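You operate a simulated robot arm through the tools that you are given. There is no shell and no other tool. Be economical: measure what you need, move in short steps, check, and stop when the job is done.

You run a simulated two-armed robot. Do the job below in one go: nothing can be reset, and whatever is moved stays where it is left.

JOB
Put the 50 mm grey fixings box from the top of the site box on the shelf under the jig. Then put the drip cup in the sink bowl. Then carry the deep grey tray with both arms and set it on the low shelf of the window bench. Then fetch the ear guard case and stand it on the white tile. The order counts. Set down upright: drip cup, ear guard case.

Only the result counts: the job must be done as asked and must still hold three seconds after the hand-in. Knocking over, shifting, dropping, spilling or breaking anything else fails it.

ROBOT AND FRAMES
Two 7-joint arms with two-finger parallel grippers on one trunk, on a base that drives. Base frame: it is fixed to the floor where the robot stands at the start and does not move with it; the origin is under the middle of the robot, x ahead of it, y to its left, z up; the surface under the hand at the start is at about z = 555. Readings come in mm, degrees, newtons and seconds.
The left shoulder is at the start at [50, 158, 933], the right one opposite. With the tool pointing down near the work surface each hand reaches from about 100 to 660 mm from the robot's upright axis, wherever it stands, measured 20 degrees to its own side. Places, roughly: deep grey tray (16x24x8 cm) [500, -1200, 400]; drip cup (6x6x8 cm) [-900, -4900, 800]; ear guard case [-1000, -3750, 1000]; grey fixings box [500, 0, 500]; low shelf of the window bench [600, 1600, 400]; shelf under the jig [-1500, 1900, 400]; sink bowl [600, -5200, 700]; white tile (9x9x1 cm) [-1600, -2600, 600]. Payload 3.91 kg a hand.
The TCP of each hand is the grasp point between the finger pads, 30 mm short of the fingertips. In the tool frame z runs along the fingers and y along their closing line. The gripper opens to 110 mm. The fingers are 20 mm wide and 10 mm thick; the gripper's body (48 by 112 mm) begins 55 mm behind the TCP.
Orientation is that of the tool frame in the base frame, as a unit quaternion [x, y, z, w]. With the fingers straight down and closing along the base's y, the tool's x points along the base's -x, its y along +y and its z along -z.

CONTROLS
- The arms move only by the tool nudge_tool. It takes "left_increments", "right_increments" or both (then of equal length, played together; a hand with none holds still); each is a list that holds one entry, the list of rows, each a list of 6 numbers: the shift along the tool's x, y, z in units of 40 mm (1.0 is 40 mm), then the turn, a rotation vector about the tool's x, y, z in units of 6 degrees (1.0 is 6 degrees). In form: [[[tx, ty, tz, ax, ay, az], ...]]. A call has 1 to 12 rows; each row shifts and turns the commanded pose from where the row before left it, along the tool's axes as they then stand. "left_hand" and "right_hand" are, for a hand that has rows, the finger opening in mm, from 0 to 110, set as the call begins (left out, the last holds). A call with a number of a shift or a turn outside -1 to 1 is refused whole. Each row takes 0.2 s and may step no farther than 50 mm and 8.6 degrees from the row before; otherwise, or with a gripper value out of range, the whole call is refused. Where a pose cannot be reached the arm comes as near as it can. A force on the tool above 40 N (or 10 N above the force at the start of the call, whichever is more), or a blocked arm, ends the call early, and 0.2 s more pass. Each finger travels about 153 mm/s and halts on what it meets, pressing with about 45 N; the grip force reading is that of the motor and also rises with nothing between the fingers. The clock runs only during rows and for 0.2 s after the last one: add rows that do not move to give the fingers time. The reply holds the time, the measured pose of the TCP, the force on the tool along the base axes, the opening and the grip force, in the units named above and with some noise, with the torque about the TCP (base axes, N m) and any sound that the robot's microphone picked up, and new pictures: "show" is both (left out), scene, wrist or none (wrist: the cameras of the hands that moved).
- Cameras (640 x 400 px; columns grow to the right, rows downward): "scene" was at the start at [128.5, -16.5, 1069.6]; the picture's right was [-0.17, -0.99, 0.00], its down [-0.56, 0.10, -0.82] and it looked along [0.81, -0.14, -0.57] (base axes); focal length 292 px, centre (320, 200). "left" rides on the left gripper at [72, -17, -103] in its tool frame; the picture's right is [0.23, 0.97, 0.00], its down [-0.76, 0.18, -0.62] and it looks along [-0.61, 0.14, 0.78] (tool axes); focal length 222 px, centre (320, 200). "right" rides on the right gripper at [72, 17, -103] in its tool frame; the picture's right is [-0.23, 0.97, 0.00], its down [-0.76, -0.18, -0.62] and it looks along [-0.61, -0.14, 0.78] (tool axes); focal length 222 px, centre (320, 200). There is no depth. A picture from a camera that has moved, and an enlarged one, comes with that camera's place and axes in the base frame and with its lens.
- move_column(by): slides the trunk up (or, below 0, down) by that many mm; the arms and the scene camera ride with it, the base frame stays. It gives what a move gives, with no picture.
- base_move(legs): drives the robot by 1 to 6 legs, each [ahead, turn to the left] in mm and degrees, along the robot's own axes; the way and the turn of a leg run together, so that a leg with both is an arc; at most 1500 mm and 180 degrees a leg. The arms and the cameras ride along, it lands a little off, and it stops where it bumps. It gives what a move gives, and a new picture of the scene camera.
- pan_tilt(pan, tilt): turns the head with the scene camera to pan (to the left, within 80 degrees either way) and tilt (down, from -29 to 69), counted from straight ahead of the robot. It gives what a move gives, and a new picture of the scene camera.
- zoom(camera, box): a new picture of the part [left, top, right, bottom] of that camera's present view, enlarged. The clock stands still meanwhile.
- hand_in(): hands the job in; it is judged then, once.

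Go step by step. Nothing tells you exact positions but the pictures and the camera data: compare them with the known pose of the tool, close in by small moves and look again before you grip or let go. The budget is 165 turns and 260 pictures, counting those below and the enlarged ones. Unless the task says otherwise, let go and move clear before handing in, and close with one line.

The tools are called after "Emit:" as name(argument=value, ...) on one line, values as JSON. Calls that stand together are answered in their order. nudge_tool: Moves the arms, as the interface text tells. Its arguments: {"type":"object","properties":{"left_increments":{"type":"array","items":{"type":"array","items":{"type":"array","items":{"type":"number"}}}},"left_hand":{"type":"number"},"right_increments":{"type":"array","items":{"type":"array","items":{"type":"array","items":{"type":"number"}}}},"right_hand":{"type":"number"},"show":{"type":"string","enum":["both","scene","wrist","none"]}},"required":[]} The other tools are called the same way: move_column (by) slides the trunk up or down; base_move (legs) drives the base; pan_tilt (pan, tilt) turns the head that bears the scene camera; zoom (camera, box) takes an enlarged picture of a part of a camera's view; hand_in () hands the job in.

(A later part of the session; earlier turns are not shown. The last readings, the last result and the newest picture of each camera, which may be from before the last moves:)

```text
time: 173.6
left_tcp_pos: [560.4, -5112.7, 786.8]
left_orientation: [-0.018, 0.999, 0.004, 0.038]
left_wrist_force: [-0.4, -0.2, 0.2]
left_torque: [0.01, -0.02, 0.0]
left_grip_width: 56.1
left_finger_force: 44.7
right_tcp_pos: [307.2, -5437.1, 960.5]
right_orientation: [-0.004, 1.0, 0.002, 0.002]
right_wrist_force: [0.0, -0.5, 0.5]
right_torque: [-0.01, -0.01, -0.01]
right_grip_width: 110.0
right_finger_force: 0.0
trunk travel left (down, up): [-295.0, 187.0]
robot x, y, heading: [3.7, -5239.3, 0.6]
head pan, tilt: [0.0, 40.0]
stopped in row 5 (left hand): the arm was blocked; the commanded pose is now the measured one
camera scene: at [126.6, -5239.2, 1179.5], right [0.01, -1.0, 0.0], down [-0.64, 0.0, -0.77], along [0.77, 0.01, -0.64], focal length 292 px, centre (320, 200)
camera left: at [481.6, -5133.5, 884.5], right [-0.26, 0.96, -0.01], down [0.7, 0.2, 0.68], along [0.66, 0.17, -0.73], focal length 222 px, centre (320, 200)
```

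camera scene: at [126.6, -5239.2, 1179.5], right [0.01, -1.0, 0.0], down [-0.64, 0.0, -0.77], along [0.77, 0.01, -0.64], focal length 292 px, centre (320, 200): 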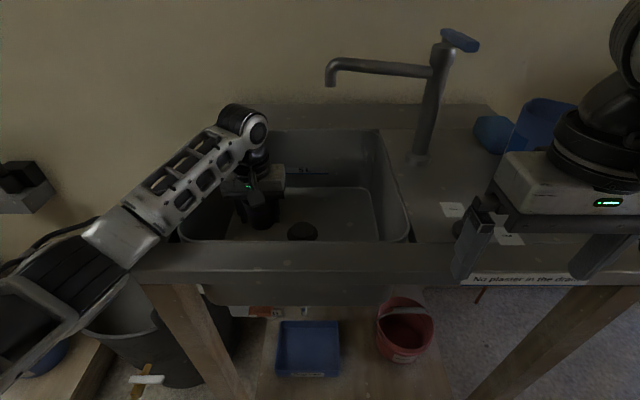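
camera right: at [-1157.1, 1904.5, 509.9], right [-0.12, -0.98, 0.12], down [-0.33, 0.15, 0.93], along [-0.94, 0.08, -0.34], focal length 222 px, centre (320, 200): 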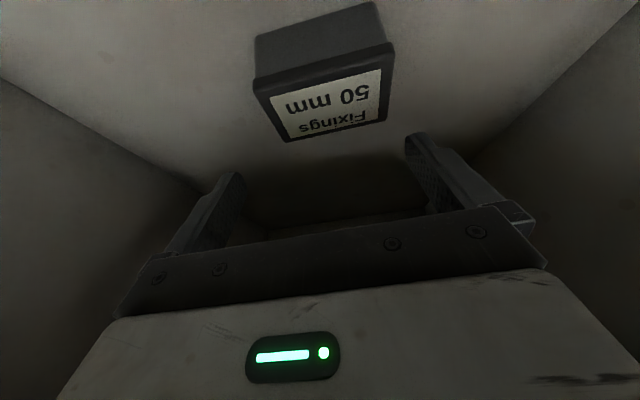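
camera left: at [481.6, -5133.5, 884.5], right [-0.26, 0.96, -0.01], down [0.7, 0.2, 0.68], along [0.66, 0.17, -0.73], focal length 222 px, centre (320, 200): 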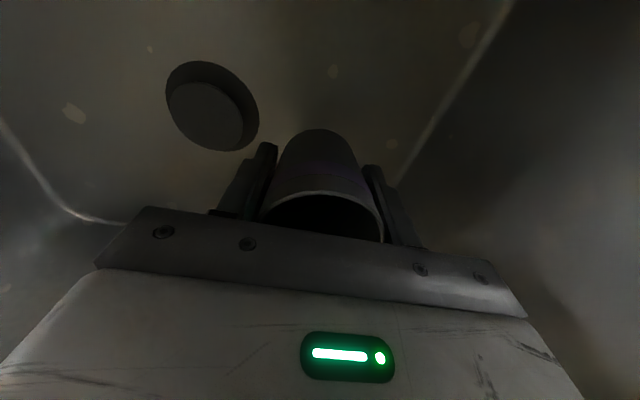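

The forearm touched the sink's left front rim; the cup is still held. I back up, straighten the hand, then raise the trunk so the arm comes down more steeply.

Emit:
nudge_tool(left_increments=[[[0, 0, -0.6, 0, 0, 0], [0, 0, -0.8, 0, 0, 0], [0, 0, -0.8, 0, 0, 0], [0, 0, 0, 0, 0.73, 0], [0, 0, -0.8, 0, 0, 0], [0, 0, -0.8, 0, 0, 0]]])

Emit:
move_column(by=185)

```text
time: 175.0
left_tcp_pos: [555.4, -5116.6, 934.7]
left_orientation: [-0.017, 1.0, 0.002, -0.009]
left_wrist_force: [0.2, 0.6, -1.5]
left_torque: [-0.01, 0.01, 0.01]
left_grip_width: 56.1
left_finger_force: 45.1
right_tcp_pos: [309.6, -5437.9, 961.3]
right_orientation: [-0.003, 1.0, 0.002, 0.0]
right_wrist_force: [0.2, -0.8, -0.6]
right_torque: [0.02, -0.01, 0.01]
right_grip_width: 110.1
right_finger_force: 0.2
trunk travel left (down, up): [-295.0, 187.0]
robot x, y, heading: [0.2, -5237.1, 0.3]
head pan, tilt: [0.0, 40.0]
camera scene: at [130.3, -5238.9, 1181.9], right [0.01, -1.0, 0.0], down [-0.64, 0.0, -0.77], along [0.77, 0.01, -0.64], focal length 292 px, centre (320, 200)
camera left: at [484.9, -5137.8, 1038.1], right [-0.26, 0.97, 0.01], down [0.77, 0.2, 0.61], along [0.59, 0.16, -0.79], focal length 222 px, centre (320, 200)
```

scene: 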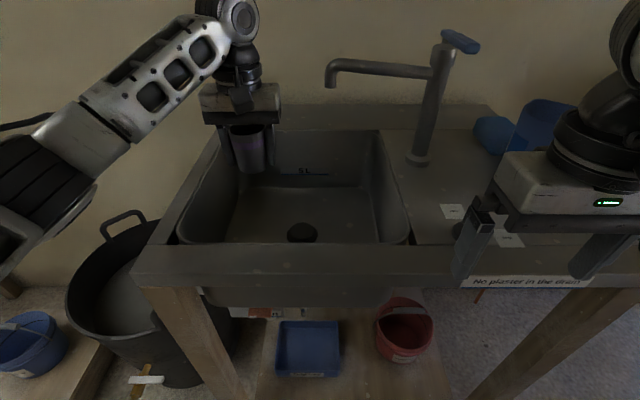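
left: 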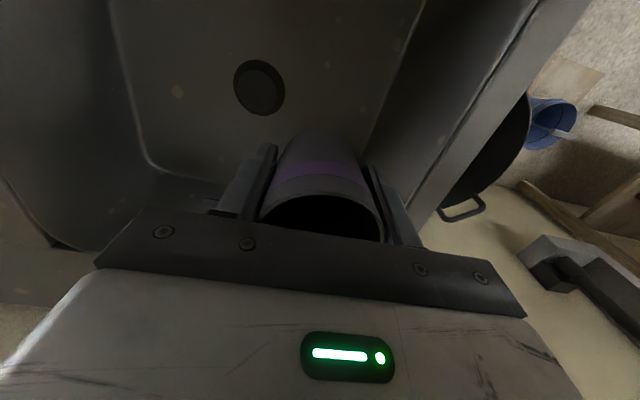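

```text
time: 177.0
left_tcp_pos: [555.0, -5118.3, 1118.3]
left_orientation: [-0.017, 1.0, 0.002, -0.008]
left_wrist_force: [0.3, 0.1, -0.4]
left_torque: [0.01, 0.02, 0.01]
left_grip_width: 56.2
left_finger_force: 45.4
right_tcp_pos: [309.9, -5436.1, 1146.6]
right_orientation: [-0.004, 1.0, 0.003, 0.001]
right_wrist_force: [0.0, 0.8, 0.0]
right_torque: [0.0, -0.02, 0.0]
right_grip_width: 109.9
right_finger_force: 0.1
trunk travel left (down, up): [-480.0, 2.0]
robot x, y, heading: [4.9, -5236.4, 0.3]
head pan, tilt: [0.0, 40.0]
```

Now I lower again from the higher shoulder, watching the forearm.

Emit:
nudge_tool(left_increments=[[[0.25, -0.1, 0, 0, -0.15, 0], [0, 0, 0.8, 0, 0, 0], [0, 0, 0.8, 0, 0, 0], [0, 0, 0.8, 0, 0, 0], [0, 0, 0.8, 0, 0, 0], [0, 0, 0.8, 0, 0, 0], [0, 0, 0.8, 0, 0, 0], [0, 0, 0.8, 0, 0, 0], [0, 0, 0.8, 0, 0, 0]]])

```text
time: 179.0
left_tcp_pos: [545.9, -5121.1, 862.1]
left_orientation: [-0.016, 1.0, 0.001, 0.001]
left_wrist_force: [0.0, 0.3, -0.1]
left_torque: [0.01, -0.03, 0.02]
left_grip_width: 56.3
left_finger_force: 45.1
right_tcp_pos: [310.6, -5436.5, 1147.3]
right_orientation: [-0.003, 1.0, 0.003, 0.002]
right_wrist_force: [-0.4, -0.6, 1.1]
right_torque: [0.02, 0.01, -0.01]
right_grip_width: 110.0
right_finger_force: 0.0
trunk travel left (down, up): [-480.0, 2.0]
robot x, y, heading: [2.5, -5239.1, 0.5]
head pan, tilt: [0.0, 40.0]
camera scene: at [130.6, -5238.9, 1366.9], right [0.01, -1.0, 0.0], down [-0.64, 0.0, -0.77], along [0.77, 0.01, -0.64], focal length 292 px, centre (320, 200)
camera left: at [473.9, -5141.2, 965.1], right [-0.26, 0.97, 0.0], down [0.75, 0.2, 0.62], along [0.6, 0.16, -0.78], focal length 222 px, centre (320, 200)
```

scene: 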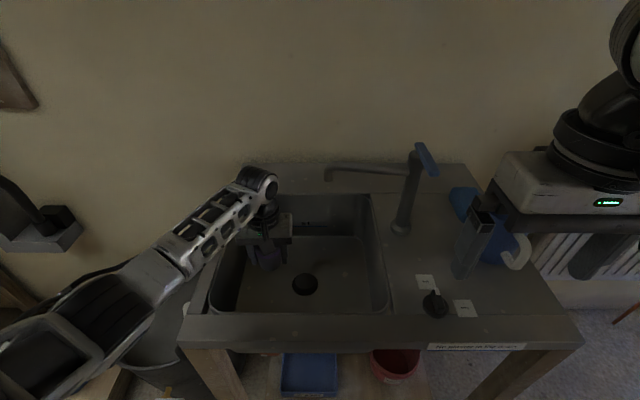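
left: 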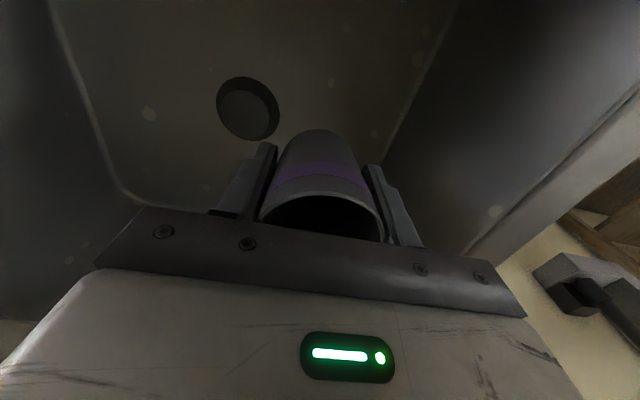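

Forearm clears now. I lower further in stages, with small steps near the bottom.

Emit:
nudge_tool(left_increments=[[[0, 0, 0.8, 0, 0, 0], [0, 0, 0.8, 0, 0, 0], [0, 0, 0.6, 0, 0, 0], [0, 0, 0.3, 0, 0, 0], [0, 0, 0.15, 0, 0, 0], [0, 0, 0.15, 0, 0, 0], [0, 0, 0.15, 0, 0, 0]]])

```text
time: 180.6
left_tcp_pos: [544.5, -5119.8, 748.1]
left_orientation: [-0.016, 1.0, 0.002, 0.003]
left_wrist_force: [-0.4, 1.1, 16.2]
left_torque: [0.3, 0.15, 0.0]
left_grip_width: 56.1
left_finger_force: 45.2
right_tcp_pos: [309.0, -5437.6, 1147.9]
right_orientation: [-0.003, 1.0, 0.003, 0.002]
right_wrist_force: [0.9, 0.1, -0.4]
right_torque: [0.01, 0.0, 0.0]
right_grip_width: 109.9
right_finger_force: 0.1
trunk travel left (down, up): [-480.0, 2.0]
robot x, y, heading: [3.0, -5239.0, 0.3]
head pan, tilt: [0.0, 40.0]
camera scene: at [128.9, -5239.2, 1367.4], right [0.01, -1.0, 0.0], down [-0.64, 0.0, -0.77], along [0.77, 0.01, -0.64], focal length 292 px, centre (320, 200)
camera left: at [472.5, -5140.3, 851.5], right [-0.26, 0.97, 0.0], down [0.75, 0.2, 0.63], along [0.61, 0.16, -0.78], focal length 222 px, centre (320, 200)
```

scene: 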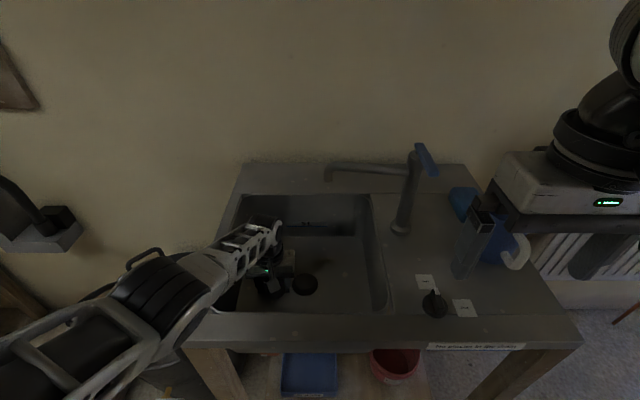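
left: 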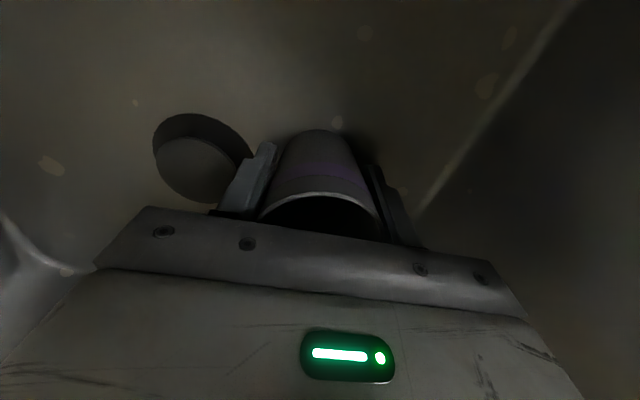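

Contact of 16 N: the cup stands on the bowl floor. I ease slightly and open the fingers.

Emit:
nudge_tool(left_increments=[[[0, 0, -0.08, 0, 0, 0], [0, 0, 0, 0, 0, 0]]], show="none")

Emit:
nudge_tool(left_increments=[[[0, 0, 0, 0, 0, 0], [0, 0, 0, 0, 0, 0]]], left_hand=85, show="wrist")

```text
time: 181.2
left_tcp_pos: [544.2, -5119.7, 747.6]
left_orientation: [-0.016, 1.0, 0.003, 0.001]
left_wrist_force: [0.5, 0.7, 11.9]
left_torque: [0.25, 0.01, -0.04]
left_grip_width: 56.2
left_finger_force: 45.4
right_tcp_pos: [309.5, -5438.3, 1147.8]
right_orientation: [-0.004, 1.0, 0.002, 0.002]
right_wrist_force: [-0.4, 0.8, 0.3]
right_torque: [0.02, -0.01, -0.05]
right_grip_width: 110.1
right_finger_force: 0.0
trunk travel left (down, up): [-480.0, 2.0]
robot x, y, heading: [0.0, -5236.6, 0.1]
head pan, tilt: [0.0, 40.0]
```

```text
time: 181.8
left_tcp_pos: [544.1, -5120.1, 746.3]
left_orientation: [-0.017, 1.0, 0.002, -0.001]
left_wrist_force: [-0.1, -0.6, 0.6]
left_torque: [-0.01, 0.02, 0.0]
left_grip_width: 85.0
left_finger_force: 0.1
right_tcp_pos: [309.5, -5436.8, 1146.2]
right_orientation: [-0.003, 1.0, 0.003, 0.001]
right_wrist_force: [0.0, 0.5, 0.4]
right_torque: [0.01, 0.01, 0.0]
right_grip_width: 110.3
right_finger_force: 0.0
trunk travel left (down, up): [-480.0, 2.0]
robot x, y, heading: [4.7, -5239.4, 0.6]
head pan, tilt: [0.0, 40.0]
camera left: at [473.3, -5140.3, 850.5], right [-0.26, 0.97, 0.0], down [0.76, 0.2, 0.62], along [0.6, 0.16, -0.78], focal length 222 px, centre (320, 200)
```

left: 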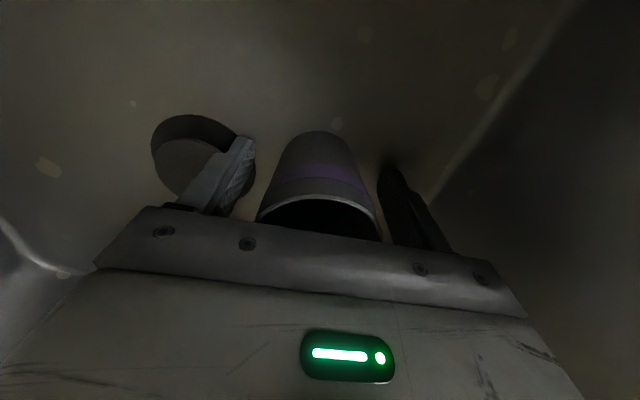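

The cup is standing free. I rise straight up out of the bowl.

Emit:
nudge_tool(left_increments=[[[0, 0, -0.5, 0, 0, 0], [0, 0, -0.8, 0, 0, 0], [0, 0, -0.9, 0, 0, 0], [0, 0, -0.9, 0, 0, 0], [0, 0, -0.9, 0, 0, 0], [0, 0, -0.9, 0, 0, 0], [0, 0, -0.9, 0, 0, 0], [0, 0, -0.9, 0, 0, 0]]], show="both")

```text
time: 183.6
left_tcp_pos: [545.1, -5120.7, 1017.0]
left_orientation: [-0.016, 1.0, 0.003, 0.0]
left_wrist_force: [-0.4, -0.5, 0.0]
left_torque: [0.0, 0.0, -0.01]
left_grip_width: 85.1
left_finger_force: 0.0
right_tcp_pos: [308.9, -5437.1, 1146.8]
right_orientation: [-0.004, 1.0, 0.002, 0.001]
right_wrist_force: [-0.1, -1.1, -0.6]
right_torque: [0.01, -0.02, -0.02]
right_grip_width: 109.9
right_finger_force: 0.1
trunk travel left (down, up): [-480.0, 2.0]
robot x, y, heading: [5.8, -5235.4, 0.4]
head pan, tilt: [0.0, 40.0]
camera scene: at [130.2, -5238.7, 1366.9], right [0.01, -1.0, 0.0], down [-0.64, 0.0, -0.77], along [0.77, 0.01, -0.64], focal length 292 px, centre (320, 200)
camera left: at [473.4, -5141.3, 1120.4], right [-0.26, 0.97, 0.01], down [0.76, 0.2, 0.62], along [0.6, 0.17, -0.78], focal length 222 px, centre (320, 200)
```

scene: 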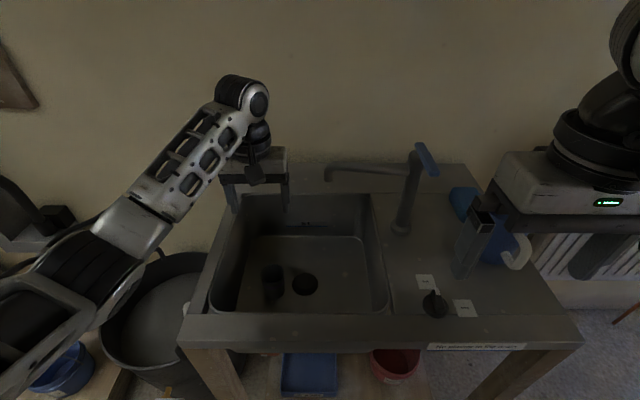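
left: 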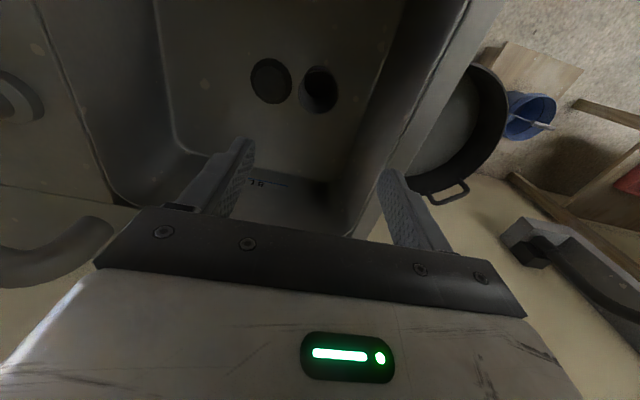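

The drip cup stands in the bowl beside the drain. Next, the tray: I back away, fold the left arm, lower the trunk and drive up the corridor to y about -1250.

Emit:
base_move(legs=[[-250, 0]])

Emit:
nudge_tool(left_increments=[[[0.85, 0.3, 0, 0, 0, 0], [0.85, 0.3, 0, 0, 0, 0], [0.85, 0.3, 0, 0, 0, 0], [0.85, 0.3, 0, 0, 0, 0], [0.85, 0.3, 0, 0, 0, 0], [0.85, 0.3, 0, 0, 0, 0], [0.85, 0.3, 0, 0, 0, 0]]], left_hand=110, show="none")

Emit:
move_column(by=-305)

Emit:
base_move(legs=[[0, 90], [1350, 0], [1350, 0], [1300, 0], [0, -90]])

```text
time: 185.4
left_tcp_pos: [293.8, -5122.5, 1018.0]
left_orientation: [-0.018, 1.0, 0.002, 0.001]
left_wrist_force: [-0.6, -0.2, 1.3]
left_torque: [-0.04, 0.02, -0.02]
left_grip_width: 85.0
left_finger_force: 0.1
right_tcp_pos: [58.4, -5437.7, 1147.5]
right_orientation: [-0.004, 1.0, 0.003, 0.001]
right_wrist_force: [-0.5, 0.2, 0.6]
right_torque: [-0.01, 0.02, 0.0]
right_grip_width: 110.3
right_finger_force: 0.0
trunk travel left (down, up): [-480.0, 2.0]
robot x, y, heading: [-247.5, -5239.6, 0.6]
head pan, tilt: [0.0, 40.0]
camera scene: at [-121.2, -5240.6, 1367.0], right [0.01, -1.0, 0.0], down [-0.64, -0.01, -0.77], along [0.77, 0.01, -0.64], focal length 292 px, centre (320, 200)
```

scene: 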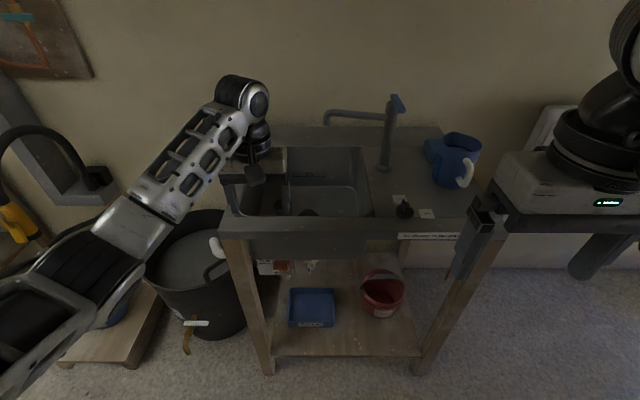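

```text
time: 187.0
left_tcp_pos: [54.6, -5048.0, 1017.6]
left_orientation: [-0.017, 1.0, 0.002, 0.001]
left_wrist_force: [0.5, 0.2, 0.3]
left_torque: [0.01, 0.01, 0.04]
left_grip_width: 110.2
left_finger_force: 0.0
right_tcp_pos: [58.8, -5439.0, 1147.1]
right_orientation: [-0.004, 1.0, 0.002, 0.001]
right_wrist_force: [-0.4, 0.4, -0.8]
right_torque: [0.02, -0.03, -0.02]
right_grip_width: 109.7
right_finger_force: 0.0
trunk travel left (down, up): [-480.0, 2.0]
robot x, y, heading: [-250.0, -5243.9, 0.5]
head pan, tilt: [0.0, 40.0]
```

```text
time: 190.1
left_tcp_pos: [54.7, -5047.2, 712.7]
left_orientation: [-0.017, 1.0, 0.002, 0.001]
left_wrist_force: [-1.4, 0.0, -0.4]
left_torque: [-0.04, -0.01, 0.02]
left_grip_width: 110.4
left_finger_force: 0.1
right_tcp_pos: [59.1, -5439.0, 842.0]
right_orientation: [-0.004, 1.0, 0.003, 0.001]
right_wrist_force: [-0.5, 0.4, 0.2]
right_torque: [0.02, -0.02, 0.01]
right_grip_width: 109.9
right_finger_force: 0.1
trunk travel left (down, up): [-175.0, 307.0]
robot x, y, heading: [-247.1, -5240.6, 0.6]
head pan, tilt: [0.0, 40.0]
```

```text
time: 216.9
left_tcp_pos: [5.7, -1057.7, 711.3]
left_orientation: [-0.013, 1.0, 0.003, 0.0]
left_wrist_force: [0.1, 0.2, 0.6]
left_torque: [-0.03, 0.02, -0.01]
left_grip_width: 109.9
left_finger_force: 0.1
right_tcp_pos: [7.7, -1448.2, 842.8]
right_orientation: [0.001, 1.0, 0.002, 0.001]
right_wrist_force: [0.9, -0.6, 0.6]
right_torque: [-0.01, 0.01, 0.0]
right_grip_width: 109.8
right_finger_force: 0.1
trunk travel left (down, up): [-175.0, 307.0]
robot x, y, heading: [-295.6, -1244.0, 0.2]
head pan, tilt: [0.0, 40.0]
camera scene: at [-170.0, -1248.8, 1061.9], right [0.0, -1.0, 0.0], down [-0.64, 0.0, -0.77], along [0.77, 0.0, -0.64], focal length 292 px, centre (320, 200)
```

scene: 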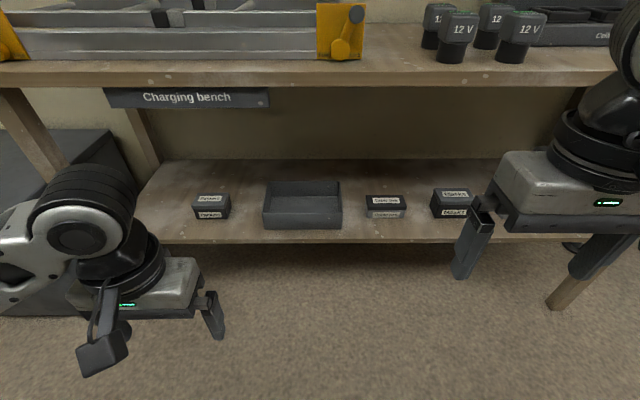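

The deep grey tray is on the low shelf under the charging bench, with boxes on both sides. I zoom to measure it.

Emit:
zoom(camera="scene", box=[180, 150, 420, 250])

Emit:
pan_tilt(pan=0, tilt=15)

```text
2.67 times, centred on (300, 200) of scene
camera zoom: at [-170.0, -1248.8, 1061.9], right [0.0, -1.0, 0.0], down [-0.64, 0.0, -0.77], along [0.77, 0.0, -0.64], focal length 779 px, centre (373, 200)
```

zoom: 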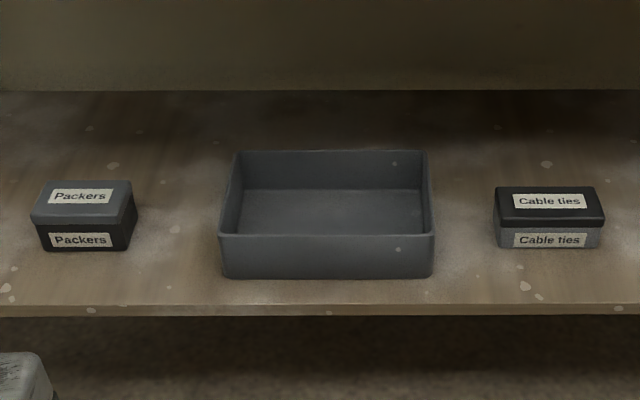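

```text
time: 217.8
left_tcp_pos: [5.4, -1055.8, 712.1]
left_orientation: [-0.012, 1.0, 0.002, 0.0]
left_wrist_force: [-0.2, 0.6, 0.8]
left_torque: [0.01, 0.02, 0.0]
left_grip_width: 110.0
left_finger_force: 0.0
right_tcp_pos: [8.1, -1449.3, 842.1]
right_orientation: [0.0, 1.0, 0.001, 0.001]
right_wrist_force: [-0.8, -0.1, 0.6]
right_torque: [-0.02, 0.0, 0.02]
right_grip_width: 109.8
right_finger_force: 0.1
trunk travel left (down, up): [-175.0, 307.0]
robot x, y, heading: [-296.2, -1249.3, -0.2]
head pan, tilt: [0.0, 15.0]
camera scene: at [-161.6, -1248.8, 1101.4], right [0.0, -1.0, 0.0], down [-0.26, 0.0, -0.97], along [0.97, 0.0, -0.26], focal length 292 px, centre (320, 200)
```

scene: 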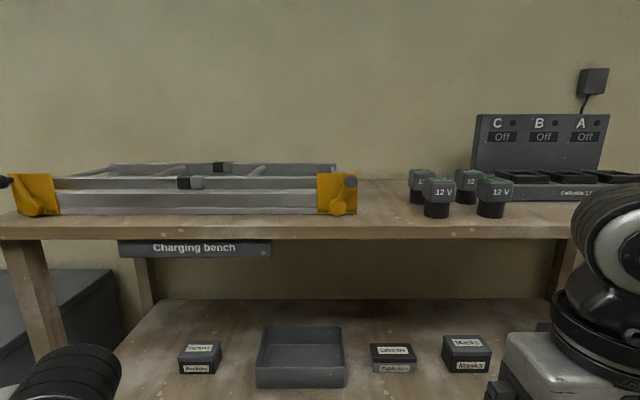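

The tray spans about x 481–641, y -1316…-1076, rim z about 463 on a shelf at about 390; the bench top above is at z 875. I tilt both hands forward, lower the trunk and drive in front of it, centred.

Emit:
nudge_tool(left_increments=[[[0, 0, 0, 0, 0, 0.25], [0, 0, 0, 0, -0.9, 0], [0, 0, 0, 0, -0.9, 0], [0, 0, 0, 0, -0.9, 0], [0, 0, 0, 0, -0.9, 0], [0, 0, 0, 0, -0.9, 0], [0, 0, 0, 0, -0.83, 0]]], right_increments=[[[0, 0, 0, 0, 0, 0], [0, 0, 0, 0, -0.9, 0], [0, 0, 0, 0, -0.9, 0], [0, 0, 0, 0, -0.9, 0], [0, 0, 0, 0, -0.9, 0], [0, 0, 0, 0, -0.9, 0], [0, 0, 0, 0, -0.83, 0]]], left_hand=60, right_hand=60, show="none")

Emit:
move_column(by=-160)

Emit:
pan_tilt(pan=0, tilt=35)

Emit:
base_move(legs=[[0, 9.5], [315, 0], [0, -9.5]])

```text
time: 219.4
left_tcp_pos: [57.9, -1067.0, 700.5]
left_orientation: [0.001, 0.961, 0.002, 0.276]
left_wrist_force: [0.3, -0.6, 1.0]
left_torque: [-0.04, 0.02, -0.01]
left_grip_width: 60.2
left_finger_force: 0.1
left hand out of reach, approached as far as the arm can: row 4, 5, 6, 7
right_tcp_pos: [52.8, -1442.7, 863.0]
right_orientation: [0.001, 0.961, 0.002, 0.276]
right_wrist_force: [0.0, 0.4, -0.3]
right_torque: [0.01, 0.01, -0.03]
right_grip_width: 60.0
right_finger_force: 0.0
right hand out of reach, approached as far as the arm can: row 5, 6, 7
trunk travel left (down, up): [-175.0, 307.0]
robot x, y, heading: [-294.8, -1244.5, 0.0]
head pan, tilt: [0.0, 15.0]
```

```text
time: 221.3
left_tcp_pos: [56.8, -1066.5, 538.8]
left_orientation: [0.001, 0.962, 0.002, 0.274]
left_wrist_force: [0.5, -0.7, 0.0]
left_torque: [0.0, 0.0, -0.02]
left_grip_width: 60.2
left_finger_force: 0.0
right_tcp_pos: [52.2, -1443.7, 703.0]
right_orientation: [0.001, 0.961, 0.002, 0.275]
right_wrist_force: [0.0, 0.1, -0.3]
right_torque: [-0.01, -0.01, 0.01]
right_grip_width: 60.0
right_finger_force: 0.1
trunk travel left (down, up): [-15.0, 467.0]
robot x, y, heading: [-296.3, -1245.7, -0.1]
head pan, tilt: [0.0, 15.0]
```

```text
time: 222.1
left_tcp_pos: [58.0, -1065.8, 538.4]
left_orientation: [0.001, 0.962, 0.002, 0.275]
left_wrist_force: [-0.7, 0.0, 0.8]
left_torque: [0.05, 0.02, 0.01]
left_grip_width: 59.9
left_finger_force: 0.1
right_tcp_pos: [52.6, -1442.1, 703.0]
right_orientation: [0.001, 0.962, 0.001, 0.274]
right_wrist_force: [-0.6, -0.2, -0.3]
right_torque: [0.0, 0.02, 0.0]
right_grip_width: 60.1
right_finger_force: 0.0
trunk travel left (down, up): [-15.0, 467.0]
robot x, y, heading: [-298.4, -1246.5, -0.1]
head pan, tilt: [0.0, 35.0]
camera scene: at [-166.9, -1248.8, 909.5], right [0.0, -1.0, 0.0], down [-0.57, 0.0, -0.82], along [0.82, 0.0, -0.57], focal length 292 px, centre (320, 200)
```

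scene: 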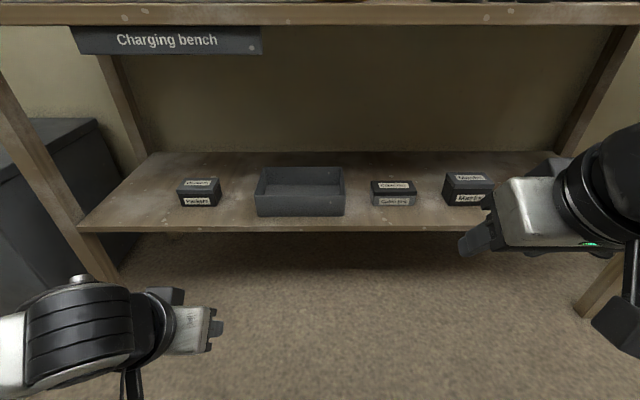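

```text
time: 225.6
left_tcp_pos: [365.3, -1013.9, 539.5]
left_orientation: [0.001, 0.962, 0.002, 0.274]
left_wrist_force: [0.8, 0.0, 0.2]
left_torque: [0.04, -0.03, 0.01]
left_grip_width: 59.9
left_finger_force: 0.1
right_tcp_pos: [361.4, -1391.8, 701.5]
right_orientation: [0.0, 0.962, 0.003, 0.275]
right_wrist_force: [-0.3, -0.9, -0.2]
right_torque: [-0.02, 0.01, 0.0]
right_grip_width: 59.8
right_finger_force: 0.0
trunk travel left (down, up): [-15.0, 467.0]
robot x, y, heading: [10.5, -1198.6, 0.2]
head pan, tilt: [0.0, 35.0]
camera scene: at [141.9, -1196.9, 909.5], right [0.0, -1.0, 0.0], down [-0.57, 0.0, -0.82], along [0.82, 0.0, -0.57], focal length 292 px, centre (320, 200)
```

scene: 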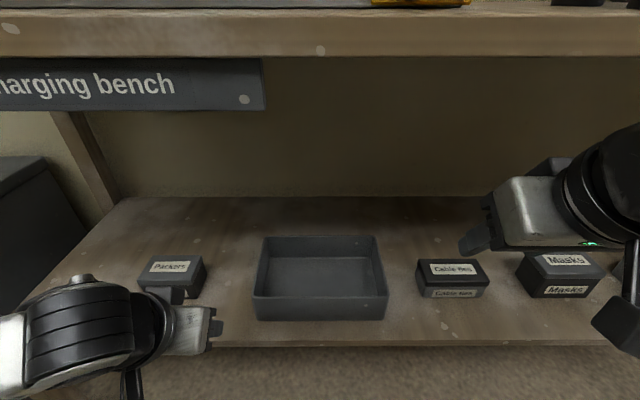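

Close now. I zoom on the tray to refine the rim positions.

Emit:
zoom(camera="scene", box=[220, 215, 420, 340])

```text
3.20 times, centred on (320, 278) of scene
camera zoom: at [141.9, -1196.9, 909.5], right [0.0, -1.0, 0.0], down [-0.57, 0.0, -0.82], along [0.82, 0.0, -0.57], focal length 935 px, centre (320, -48)
```

zoom: 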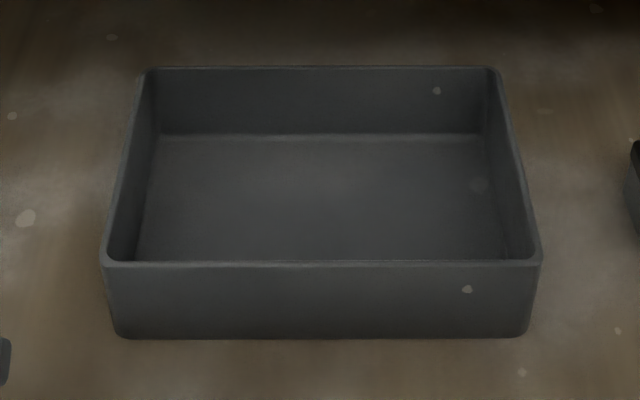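

The rim is at z about 477, outer y -1077 to -1319, x 463–623. I bring both hands in above the middle of the short walls, staying clear of the rim.

Emit:
nudge_tool(left_increments=[[[0, 0, 0, 0, 0, 0], [0, 0, 0, 0, 0, 0], [0, 0, 0, 0, 0, 0], [0, 0, 0, 0, 0, 0], [-0.692, -0.33, 0.497, 0, 0, 0], [-0.692, -0.33, 0.497, 0, 0, 0], [-0.692, -0.33, 0.497, 0, 0, 0], [-0.692, -0.33, 0.497, 0, 0, 0], [-0.692, -0.33, 0.497, 0, 0, 0]]], right_increments=[[[0.574, 0, 0.918, 0, 0, 0], [0.574, 0, 0.918, 0, 0, 0], [0.574, 0, 0.918, 0, 0, 0], [0.574, 0, 0.918, 0, 0, 0], [-0.738, 0.38, 0.461, 0, 0, 0], [-0.738, 0.38, 0.461, 0, 0, 0], [-0.738, 0.38, 0.461, 0, 0, 0], [-0.738, 0.38, 0.461, 0, 0, 0], [-0.738, 0.38, 0.461, 0, 0, 0]]], left_hand=60, right_hand=60)

```text
time: 227.6
left_tcp_pos: [536.5, -1079.7, 527.9]
left_orientation: [0.001, 0.962, 0.002, 0.274]
left_wrist_force: [0.6, 0.6, 0.4]
left_torque: [-0.03, -0.01, -0.02]
left_grip_width: 59.8
left_finger_force: 0.0
right_tcp_pos: [531.8, -1351.6, 559.5]
right_orientation: [0.0, 0.961, 0.004, 0.275]
right_wrist_force: [-0.3, -0.3, -0.8]
right_torque: [0.0, 0.04, 0.04]
right_grip_width: 59.7
right_finger_force: 0.0
right hand out of reach, approached as far as the arm can: row 1, 2, 7, 8, 9
trunk travel left (down, up): [-15.0, 467.0]
robot x, y, heading: [9.5, -1195.1, 0.1]
head pan, tilt: [0.0, 35.0]
camera scene: at [141.8, -1196.8, 909.5], right [0.0, -1.0, 0.0], down [-0.57, 0.0, -0.82], along [0.82, 0.0, -0.57], focal length 292 px, centre (320, 200)
camera right: at [417.1, -1335.6, 609.7], right [0.19, 0.97, 0.13], down [0.32, -0.18, 0.93], along [0.93, -0.14, -0.34], focal length 222 px, centre (320, 200)
camera left: at [420.7, -1097.6, 577.1], right [-0.19, 0.97, -0.12], down [0.32, 0.17, 0.93], along [0.93, 0.14, -0.34], focal length 222 px, centre (320, 200)
```

scene: 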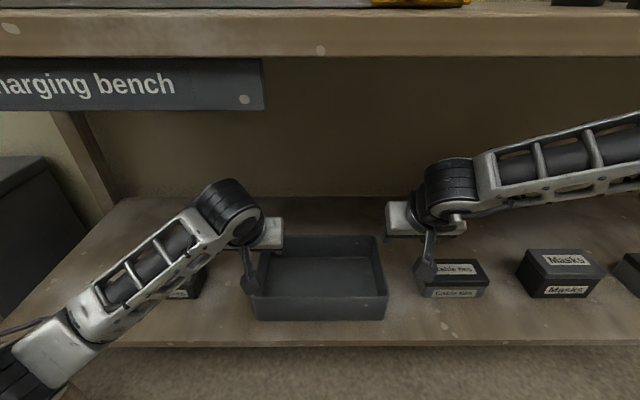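
right: 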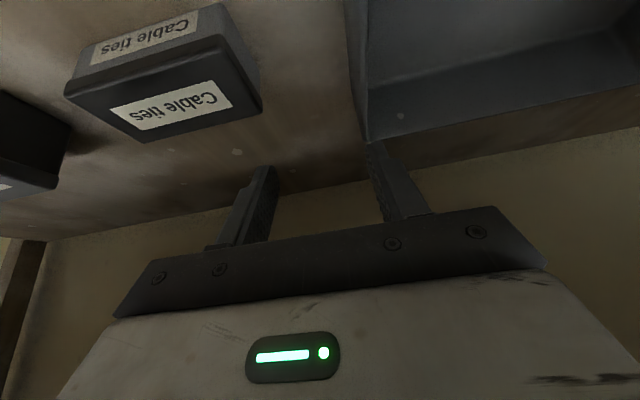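
left: 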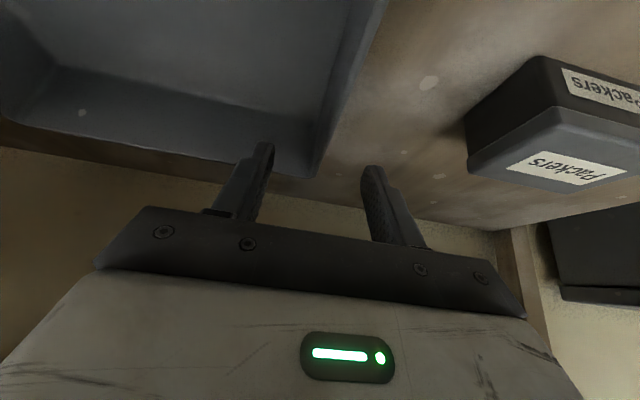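

The left hand is on target; the right hand fell short (its IK hit a limit). I draw the right hand back 100 mm to see where its commanded pose stands.

Emit:
nudge_tool(right_increments=[[[0.7, 0, -0.44, 0, 0, 0], [0.7, 0, -0.44, 0, 0, 0], [0.7, 0, -0.44, 0, 0, 0], [0, 0, 0, 0, 0, 0]]], show="scene")

```text
time: 228.6
left_tcp_pos: [535.7, -1079.9, 527.7]
left_orientation: [0.001, 0.961, 0.002, 0.275]
left_wrist_force: [0.3, -0.4, -1.0]
left_torque: [-0.01, -0.03, 0.0]
left_grip_width: 59.8
left_finger_force: 0.1
right_tcp_pos: [433.3, -1352.4, 560.5]
right_orientation: [0.001, 0.961, 0.002, 0.276]
right_wrist_force: [0.1, 0.3, -0.2]
right_torque: [0.0, -0.01, -0.01]
right_grip_width: 59.7
right_finger_force: 0.0
trunk travel left (down, up): [-15.0, 467.0]
robot x, y, heading: [13.1, -1194.5, 0.2]
head pan, tilt: [0.0, 35.0]
camera scene: at [141.9, -1196.9, 909.5], right [0.0, -1.0, 0.0], down [-0.57, 0.0, -0.82], along [0.82, 0.0, -0.57], focal length 292 px, centre (320, 200)
```

scene: 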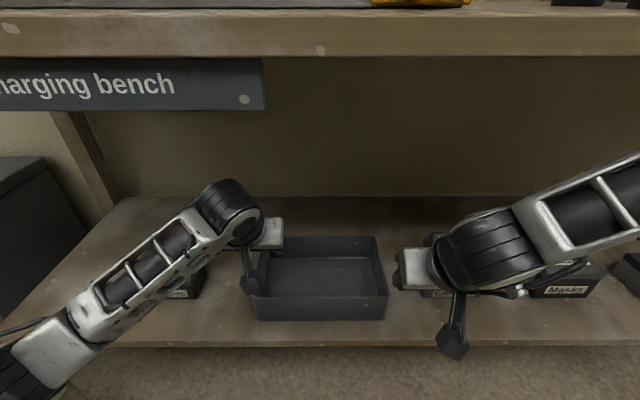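

The command follows the measured pose. I first correct sideways and down here, then go forward again.

Emit:
nudge_tool(right_increments=[[[0, 0.45, 0, 0, 0, 0], [0, 0.45, 0, 0, 0, 0], [0.212, 0, 0.339, 0, 0, 0], [0.212, 0, 0.339, 0, 0, 0], [-0.72, 0, 0.45, 0, 0, 0], [-0.72, 0, 0.45, 0, 0, 0], [-0.72, 0, 0.45, 0, 0, 0]]], show="both")

```text
time: 230.2
left_tcp_pos: [536.2, -1080.5, 528.3]
left_orientation: [0.001, 0.962, 0.002, 0.274]
left_wrist_force: [0.3, 0.5, -0.1]
left_torque: [-0.03, 0.01, 0.0]
left_grip_width: 60.2
left_finger_force: 0.1
right_tcp_pos: [523.5, -1351.6, 553.6]
right_orientation: [-0.001, 0.962, 0.002, 0.275]
right_wrist_force: [0.1, -0.3, 0.7]
right_torque: [0.01, 0.0, -0.04]
right_grip_width: 60.0
right_finger_force: 0.0
right hand out of reach, approached as far as the arm can: row 3, 4, 5, 6, 7
trunk travel left (down, up): [-15.0, 467.0]
robot x, y, heading: [13.1, -1193.2, -0.1]
head pan, tilt: [0.0, 35.0]
camera scene: at [141.8, -1196.9, 909.5], right [0.0, -1.0, 0.0], down [-0.57, 0.0, -0.82], along [0.82, 0.0, -0.57], focal length 292 px, centre (320, 200)
camera right: at [407.4, -1334.6, 603.0], right [0.19, 0.97, 0.13], down [0.32, -0.18, 0.93], along [0.93, -0.14, -0.34], focal length 222 px, centre (320, 200)
```

scene: 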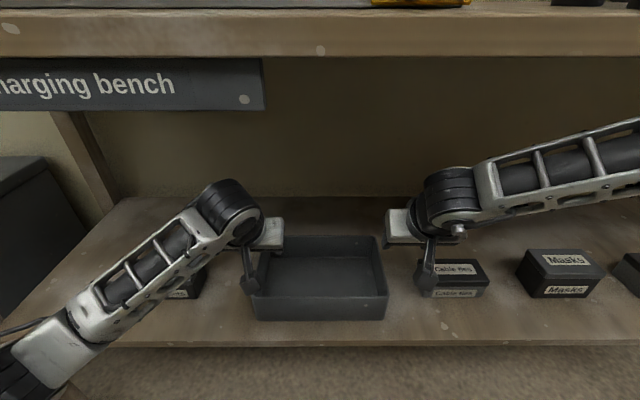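
right: 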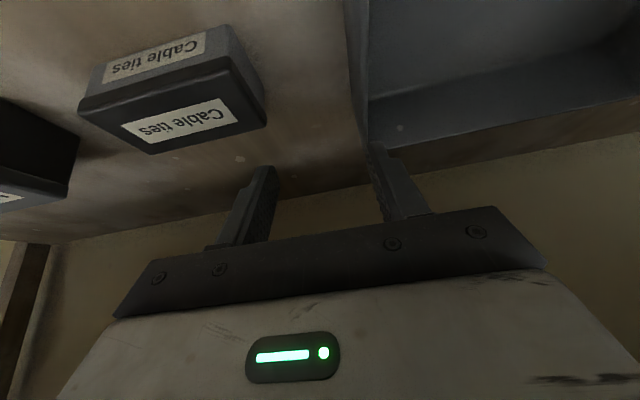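

The right elbow is in an awkward (high, outward) posture. I back out, raise the trunk and stretch the right hand downward so the elbow settles low, as the left one did.

Emit:
base_move(legs=[[-300, 0]])

Emit:
move_column(by=440)

Emit:
nudge_tool(right_increments=[[[0.511, 0, 0.818, 0, 0, 0], [0.511, 0, 0.818, 0, 0, 0], [0.511, 0, 0.818, 0, 0, 0], [0.511, 0, 0.818, 0, 0, 0], [0.511, 0, 0.818, 0, 0, 0], [0.511, 0, 0.818, 0, 0, 0], [0.511, 0, 0.818, 0, 0, 0], [0.511, 0, 0.818, 0, 0, 0]]], show="scene")

```text
time: 232.2
left_tcp_pos: [238.8, -1080.8, 527.5]
left_orientation: [0.002, 0.961, 0.002, 0.275]
left_wrist_force: [-0.1, -1.0, -0.5]
left_torque: [0.0, -0.01, -0.02]
left_grip_width: 59.9
left_finger_force: 0.1
right_tcp_pos: [225.7, -1350.9, 553.2]
right_orientation: [0.002, 0.961, 0.002, 0.275]
right_wrist_force: [0.5, 0.0, 0.0]
right_torque: [-0.01, -0.04, 0.01]
right_grip_width: 59.9
right_finger_force: 0.0
trunk travel left (down, up): [-15.0, 467.0]
robot x, y, heading: [-288.1, -1195.4, -0.4]
head pan, tilt: [0.0, 35.0]
camera scene: at [-155.6, -1196.9, 909.5], right [0.0, -1.0, 0.0], down [-0.57, 0.0, -0.82], along [0.82, 0.0, -0.57], focal length 292 px, centre (320, 200)
```

scene: 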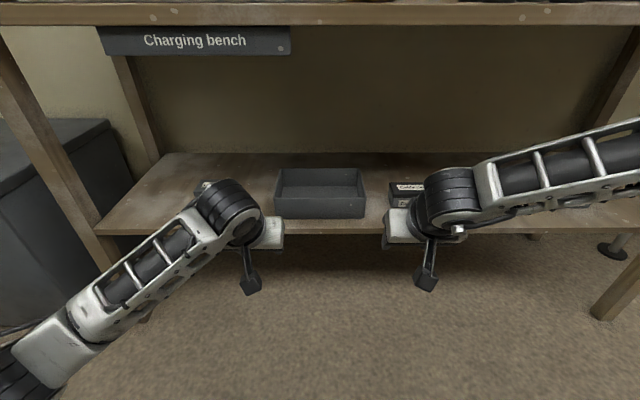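

```text
refused: 440 is not a number from -400 to 400
```

```text
time: 234.0
left_tcp_pos: [238.8, -1081.1, 527.4]
left_orientation: [0.001, 0.962, 0.002, 0.274]
left_wrist_force: [-0.2, 0.0, -0.2]
left_torque: [0.01, 0.0, 0.01]
left_grip_width: 59.8
left_finger_force: 0.0
right_tcp_pos: [160.2, -1466.2, 433.6]
right_orientation: [0.002, 0.962, 0.002, 0.274]
right_wrist_force: [0.3, 0.1, 0.2]
right_torque: [0.04, -0.02, -0.01]
right_grip_width: 59.7
right_finger_force: 0.1
right hand out of reach, approached as far as the arm can: row 1, 2, 3, 4, 5, 6, 7, 8
trunk travel left (down, up): [-15.0, 467.0]
robot x, y, heading: [-283.8, -1195.5, -0.1]
head pan, tilt: [0.0, 35.0]
camera scene: at [-155.6, -1196.9, 909.5], right [0.0, -1.0, 0.0], down [-0.57, 0.0, -0.82], along [0.82, 0.0, -0.57], focal length 292 px, centre (320, 200)
```

scene: 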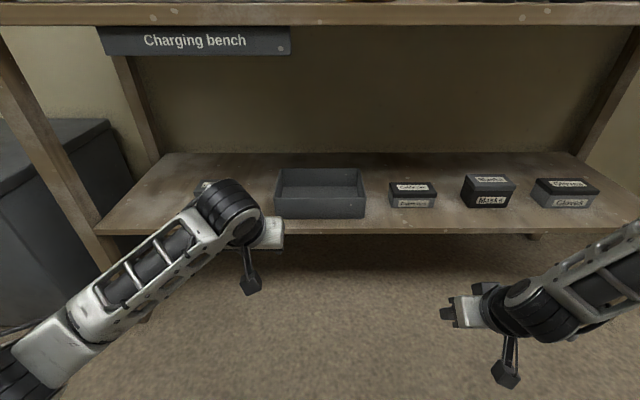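

The trunk call was over its limit; nothing touched. I raise it 400 and then stretch the right hand inward and down.

Emit:
move_column(by=400)

Emit:
nudge_tool(right_increments=[[[0.03, 0.625, 0.72, 0, 0, 0], [0.03, 0.625, 0.72, 0, 0, 0], [0.03, 0.625, 0.72, 0, 0, 0], [0.03, 0.625, 0.72, 0, 0, 0], [0.03, 0.625, 0.72, 0, 0, 0], [0.03, 0.625, 0.72, 0, 0, 0]]], show="scene")

```text
time: 237.8
left_tcp_pos: [239.7, -1080.9, 927.3]
left_orientation: [0.001, 0.961, 0.002, 0.275]
left_wrist_force: [0.3, -0.3, -0.2]
left_torque: [-0.01, 0.05, 0.01]
left_grip_width: 60.0
left_finger_force: 0.1
right_tcp_pos: [159.2, -1465.7, 834.9]
right_orientation: [0.002, 0.961, 0.002, 0.275]
right_wrist_force: [1.2, -0.1, 0.2]
right_torque: [0.02, -0.01, 0.0]
right_grip_width: 59.9
right_finger_force: 0.0
trunk travel left (down, up): [-415.0, 67.0]
robot x, y, heading: [-289.1, -1198.0, -0.1]
head pan, tilt: [0.0, 35.0]
```

```text
time: 239.2
left_tcp_pos: [239.1, -1081.4, 928.2]
left_orientation: [0.001, 0.962, 0.002, 0.274]
left_wrist_force: [-0.8, -0.6, 0.8]
left_torque: [-0.01, 0.0, 0.0]
left_grip_width: 60.1
left_finger_force: 0.1
right_tcp_pos: [183.5, -1428.9, 859.1]
right_orientation: [0.001, 0.962, 0.002, 0.274]
right_wrist_force: [-0.1, 0.8, -0.3]
right_torque: [-0.02, 0.01, -0.01]
right_grip_width: 60.0
right_finger_force: 0.1
right hand out of reach, approached as far as the arm can: row 1, 2, 3, 4, 5, 6
trunk travel left (down, up): [-415.0, 67.0]
robot x, y, heading: [-287.2, -1191.6, -0.1]
head pan, tilt: [0.0, 35.0]
camera scene: at [-155.6, -1196.9, 1309.5], right [0.0, -1.0, 0.0], down [-0.57, 0.0, -0.82], along [0.82, 0.0, -0.57], focal length 292 px, centre (320, 200)
```

scene: 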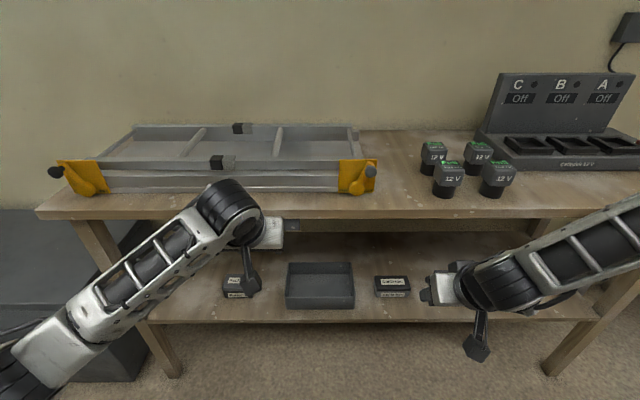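

A wrist limit seems to bind while tilted. I straighten the right hand to vertical, move it inward and down, and look.

Emit:
nudge_tool(right_increments=[[[0, 0, 0, 0, 0.9, 0], [0, 0, 0, 0, 0.9, 0], [0, 0, 0, 0, 0.9, 0], [0, 0, 0, 0, 0.9, 0], [0, 0, 0, 0, 0.9, 0], [0, 0, 0, 0, 0.83, 0], [-0.24, 0.47, 0.7, 0, 0, 0], [-0.24, 0.47, 0.7, 0, 0, 0], [-0.24, 0.47, 0.7, 0, 0, 0], [-0.24, 0.47, 0.7, 0, 0, 0], [-0.24, 0.47, 0.7, 0, 0, 0], [-0.24, 0.47, 0.7, 0, 0, 0]]], show="scene")

```text
time: 241.8
left_tcp_pos: [238.2, -1080.7, 926.8]
left_orientation: [0.001, 0.961, 0.002, 0.276]
left_wrist_force: [-0.1, -0.8, 0.6]
left_torque: [-0.03, -0.02, 0.0]
left_grip_width: 59.6
left_finger_force: 0.0
right_tcp_pos: [136.3, -1428.3, 857.0]
right_orientation: [0.001, 1.0, 0.002, 0.0]
right_wrist_force: [-0.4, 0.3, 0.1]
right_torque: [-0.01, -0.02, 0.01]
right_grip_width: 60.1
right_finger_force: 0.0
right hand out of reach, approached as far as the arm can: row 4, 5, 6, 7, 8, 9, 10, 11, 12
trunk travel left (down, up): [-415.0, 67.0]
robot x, y, heading: [-284.5, -1193.6, -0.2]
head pan, tilt: [0.0, 35.0]
camera scene: at [-155.6, -1196.9, 1309.5], right [0.0, -1.0, 0.0], down [-0.57, 0.0, -0.82], along [0.82, 0.0, -0.57], focal length 292 px, centre (320, 200)
```

scene: 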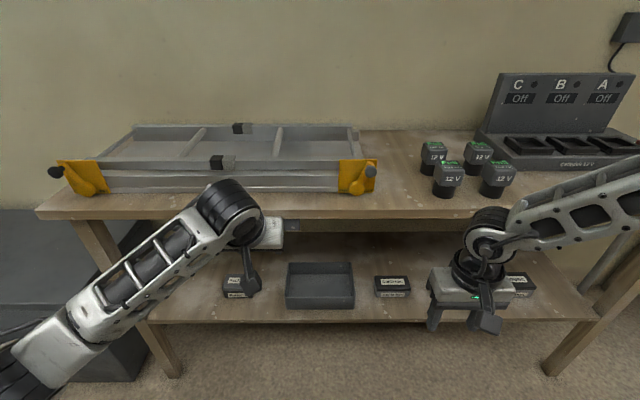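

Stuck at a joint limit. I take the right arm back up to its starting-type posture (high and extended), then come inward from there.

Emit:
nudge_tool(right_increments=[[[-0.347, -0.17, -0.843, 0, 0, 0], [-0.347, -0.17, -0.843, 0, 0, 0], [-0.347, -0.17, -0.843, 0, 0, 0], [-0.347, -0.17, -0.843, 0, 0, 0], [-0.347, -0.17, -0.843, 0, 0, 0], [-0.347, -0.17, -0.843, 0, 0, 0], [-0.347, -0.17, -0.843, 0, 0, 0]]], show="scene")

Emit:
nudge_tool(right_increments=[[[-0.1, 0.7, 0, 0, 0, 0], [-0.1, 0.7, 0, 0, 0, 0], [-0.1, 0.7, 0, 0, 0, 0], [-0.1, 0.7, 0, 0, 0, 0], [-0.1, 0.7, 0, 0, 0, 0], [0, 0, 0.8, 0, 0, 0], [0, 0, 0.8, 0, 0, 0], [0, 0, 0.8, 0, 0, 0], [0, 0, 0.8, 0, 0, 0], [0, 0, 0.8, 0, 0, 0]]], show="scene")

```text
time: 243.4
left_tcp_pos: [238.6, -1081.3, 926.8]
left_orientation: [0.0, 0.961, 0.002, 0.275]
left_wrist_force: [-0.4, 0.8, -0.2]
left_torque: [0.02, 0.0, 0.01]
left_grip_width: 60.1
left_finger_force: 0.0
right_tcp_pos: [233.6, -1476.5, 1094.1]
right_orientation: [0.0, 1.0, 0.002, -0.001]
right_wrist_force: [-0.6, -0.1, 0.5]
right_torque: [0.0, -0.01, 0.0]
right_grip_width: 59.7
right_finger_force: 0.1
trunk travel left (down, up): [-415.0, 67.0]
robot x, y, heading: [-285.5, -1197.3, -0.2]
head pan, tilt: [0.0, 35.0]
camera scene: at [-155.6, -1196.9, 1309.4], right [0.0, -1.0, 0.0], down [-0.57, 0.0, -0.82], along [0.82, 0.0, -0.57], focal length 292 px, centre (320, 200)
```

scene: 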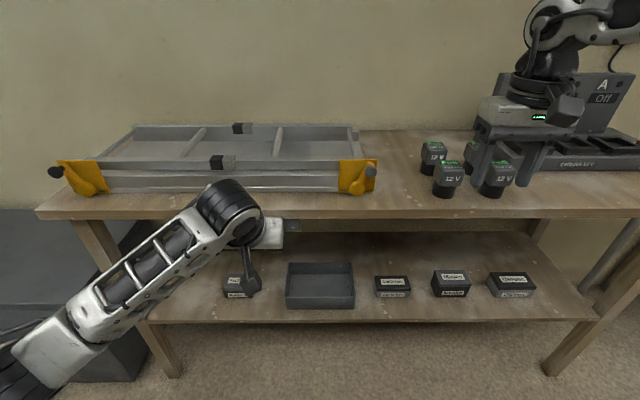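

```text
time: 245.6
left_tcp_pos: [240.4, -1080.9, 928.1]
left_orientation: [0.001, 0.962, 0.002, 0.275]
left_wrist_force: [0.2, 0.3, 0.0]
left_torque: [-0.04, 0.04, 0.04]
left_grip_width: 60.2
left_finger_force: 0.1
right_tcp_pos: [191.2, -1389.0, 944.8]
right_orientation: [-0.001, 1.0, 0.002, 0.001]
right_wrist_force: [-0.2, 0.9, 0.3]
right_torque: [0.0, -0.01, 0.02]
right_grip_width: 60.2
right_finger_force: 0.0
right hand out of reach, approached as far as the arm can: row 3, 4, 5, 7, 8, 9, 10
trunk travel left (down, up): [-415.0, 67.0]
robot x, y, heading: [-289.0, -1193.8, 0.0]
head pan, tilt: [0.0, 35.0]
camera scene: at [-155.6, -1197.0, 1309.5], right [0.0, -1.0, 0.0], down [-0.57, 0.0, -0.82], along [0.82, 0.0, -0.57], focal length 292 px, centre (320, 200)
```

scene: 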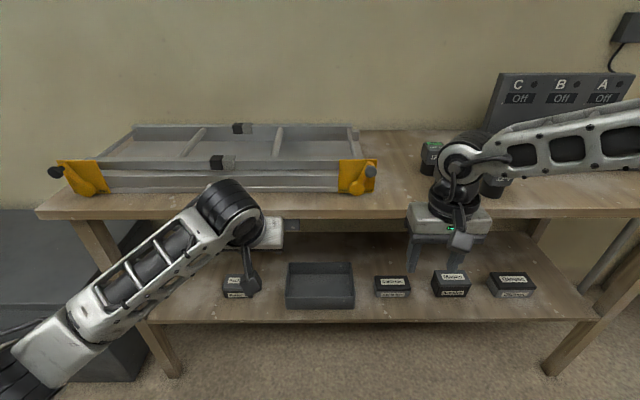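

Inward still limited. I move out to the side again and stretch downward there, which should drop the elbow.

Emit:
nudge_tool(right_increments=[[[-0.4, -0.8, 0, 0, 0, 0], [-0.4, -0.8, 0, 0, 0, 0], [-0.2, -0.8, 0, 0, 0, 0], [0, 0, 0.85, 0, 0, 0], [0, 0, 0.85, 0, 0, 0], [0, 0, 0.85, 0, 0, 0], [0, 0, 0.85, 0, 0, 0], [0, 0, 0.85, 0, 0, 0], [0, 0, 0.85, 0, 0, 0], [0, 0, 0.85, 0, 0, 0], [0, 0, 0.85, 0, 0, 0]]], show="scene")

```text
time: 248.0
left_tcp_pos: [238.8, -1080.4, 927.0]
left_orientation: [0.001, 0.962, 0.002, 0.275]
left_wrist_force: [0.0, -0.6, -0.6]
left_torque: [-0.02, -0.03, 0.01]
left_grip_width: 60.0
left_finger_force: 0.0
right_tcp_pos: [130.5, -1523.8, 811.9]
right_orientation: [0.001, 1.0, 0.002, 0.0]
right_wrist_force: [0.4, 0.4, 0.5]
right_torque: [-0.02, 0.0, 0.01]
right_grip_width: 60.2
right_finger_force: 0.0
right hand out of reach, approached as far as the arm can: row 5, 6, 7, 8, 9, 10, 11
trunk travel left (down, up): [-415.0, 67.0]
robot x, y, heading: [-288.9, -1195.7, 0.3]
head pan, tilt: [0.0, 35.0]
camera scene: at [-155.7, -1196.9, 1309.5], right [0.0, -1.0, 0.0], down [-0.57, 0.0, -0.82], along [0.82, 0.0, -0.57], focal length 292 px, centre (320, 200)
```

scene: 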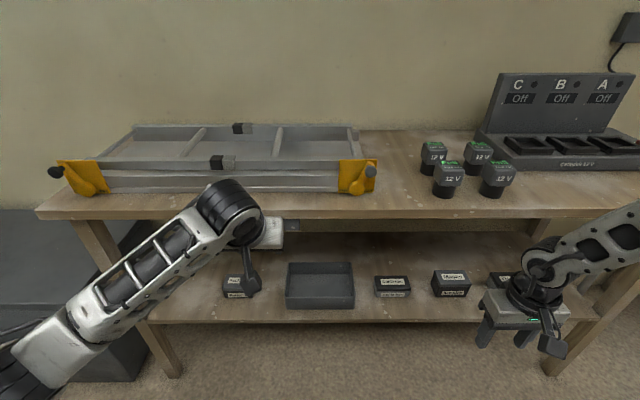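

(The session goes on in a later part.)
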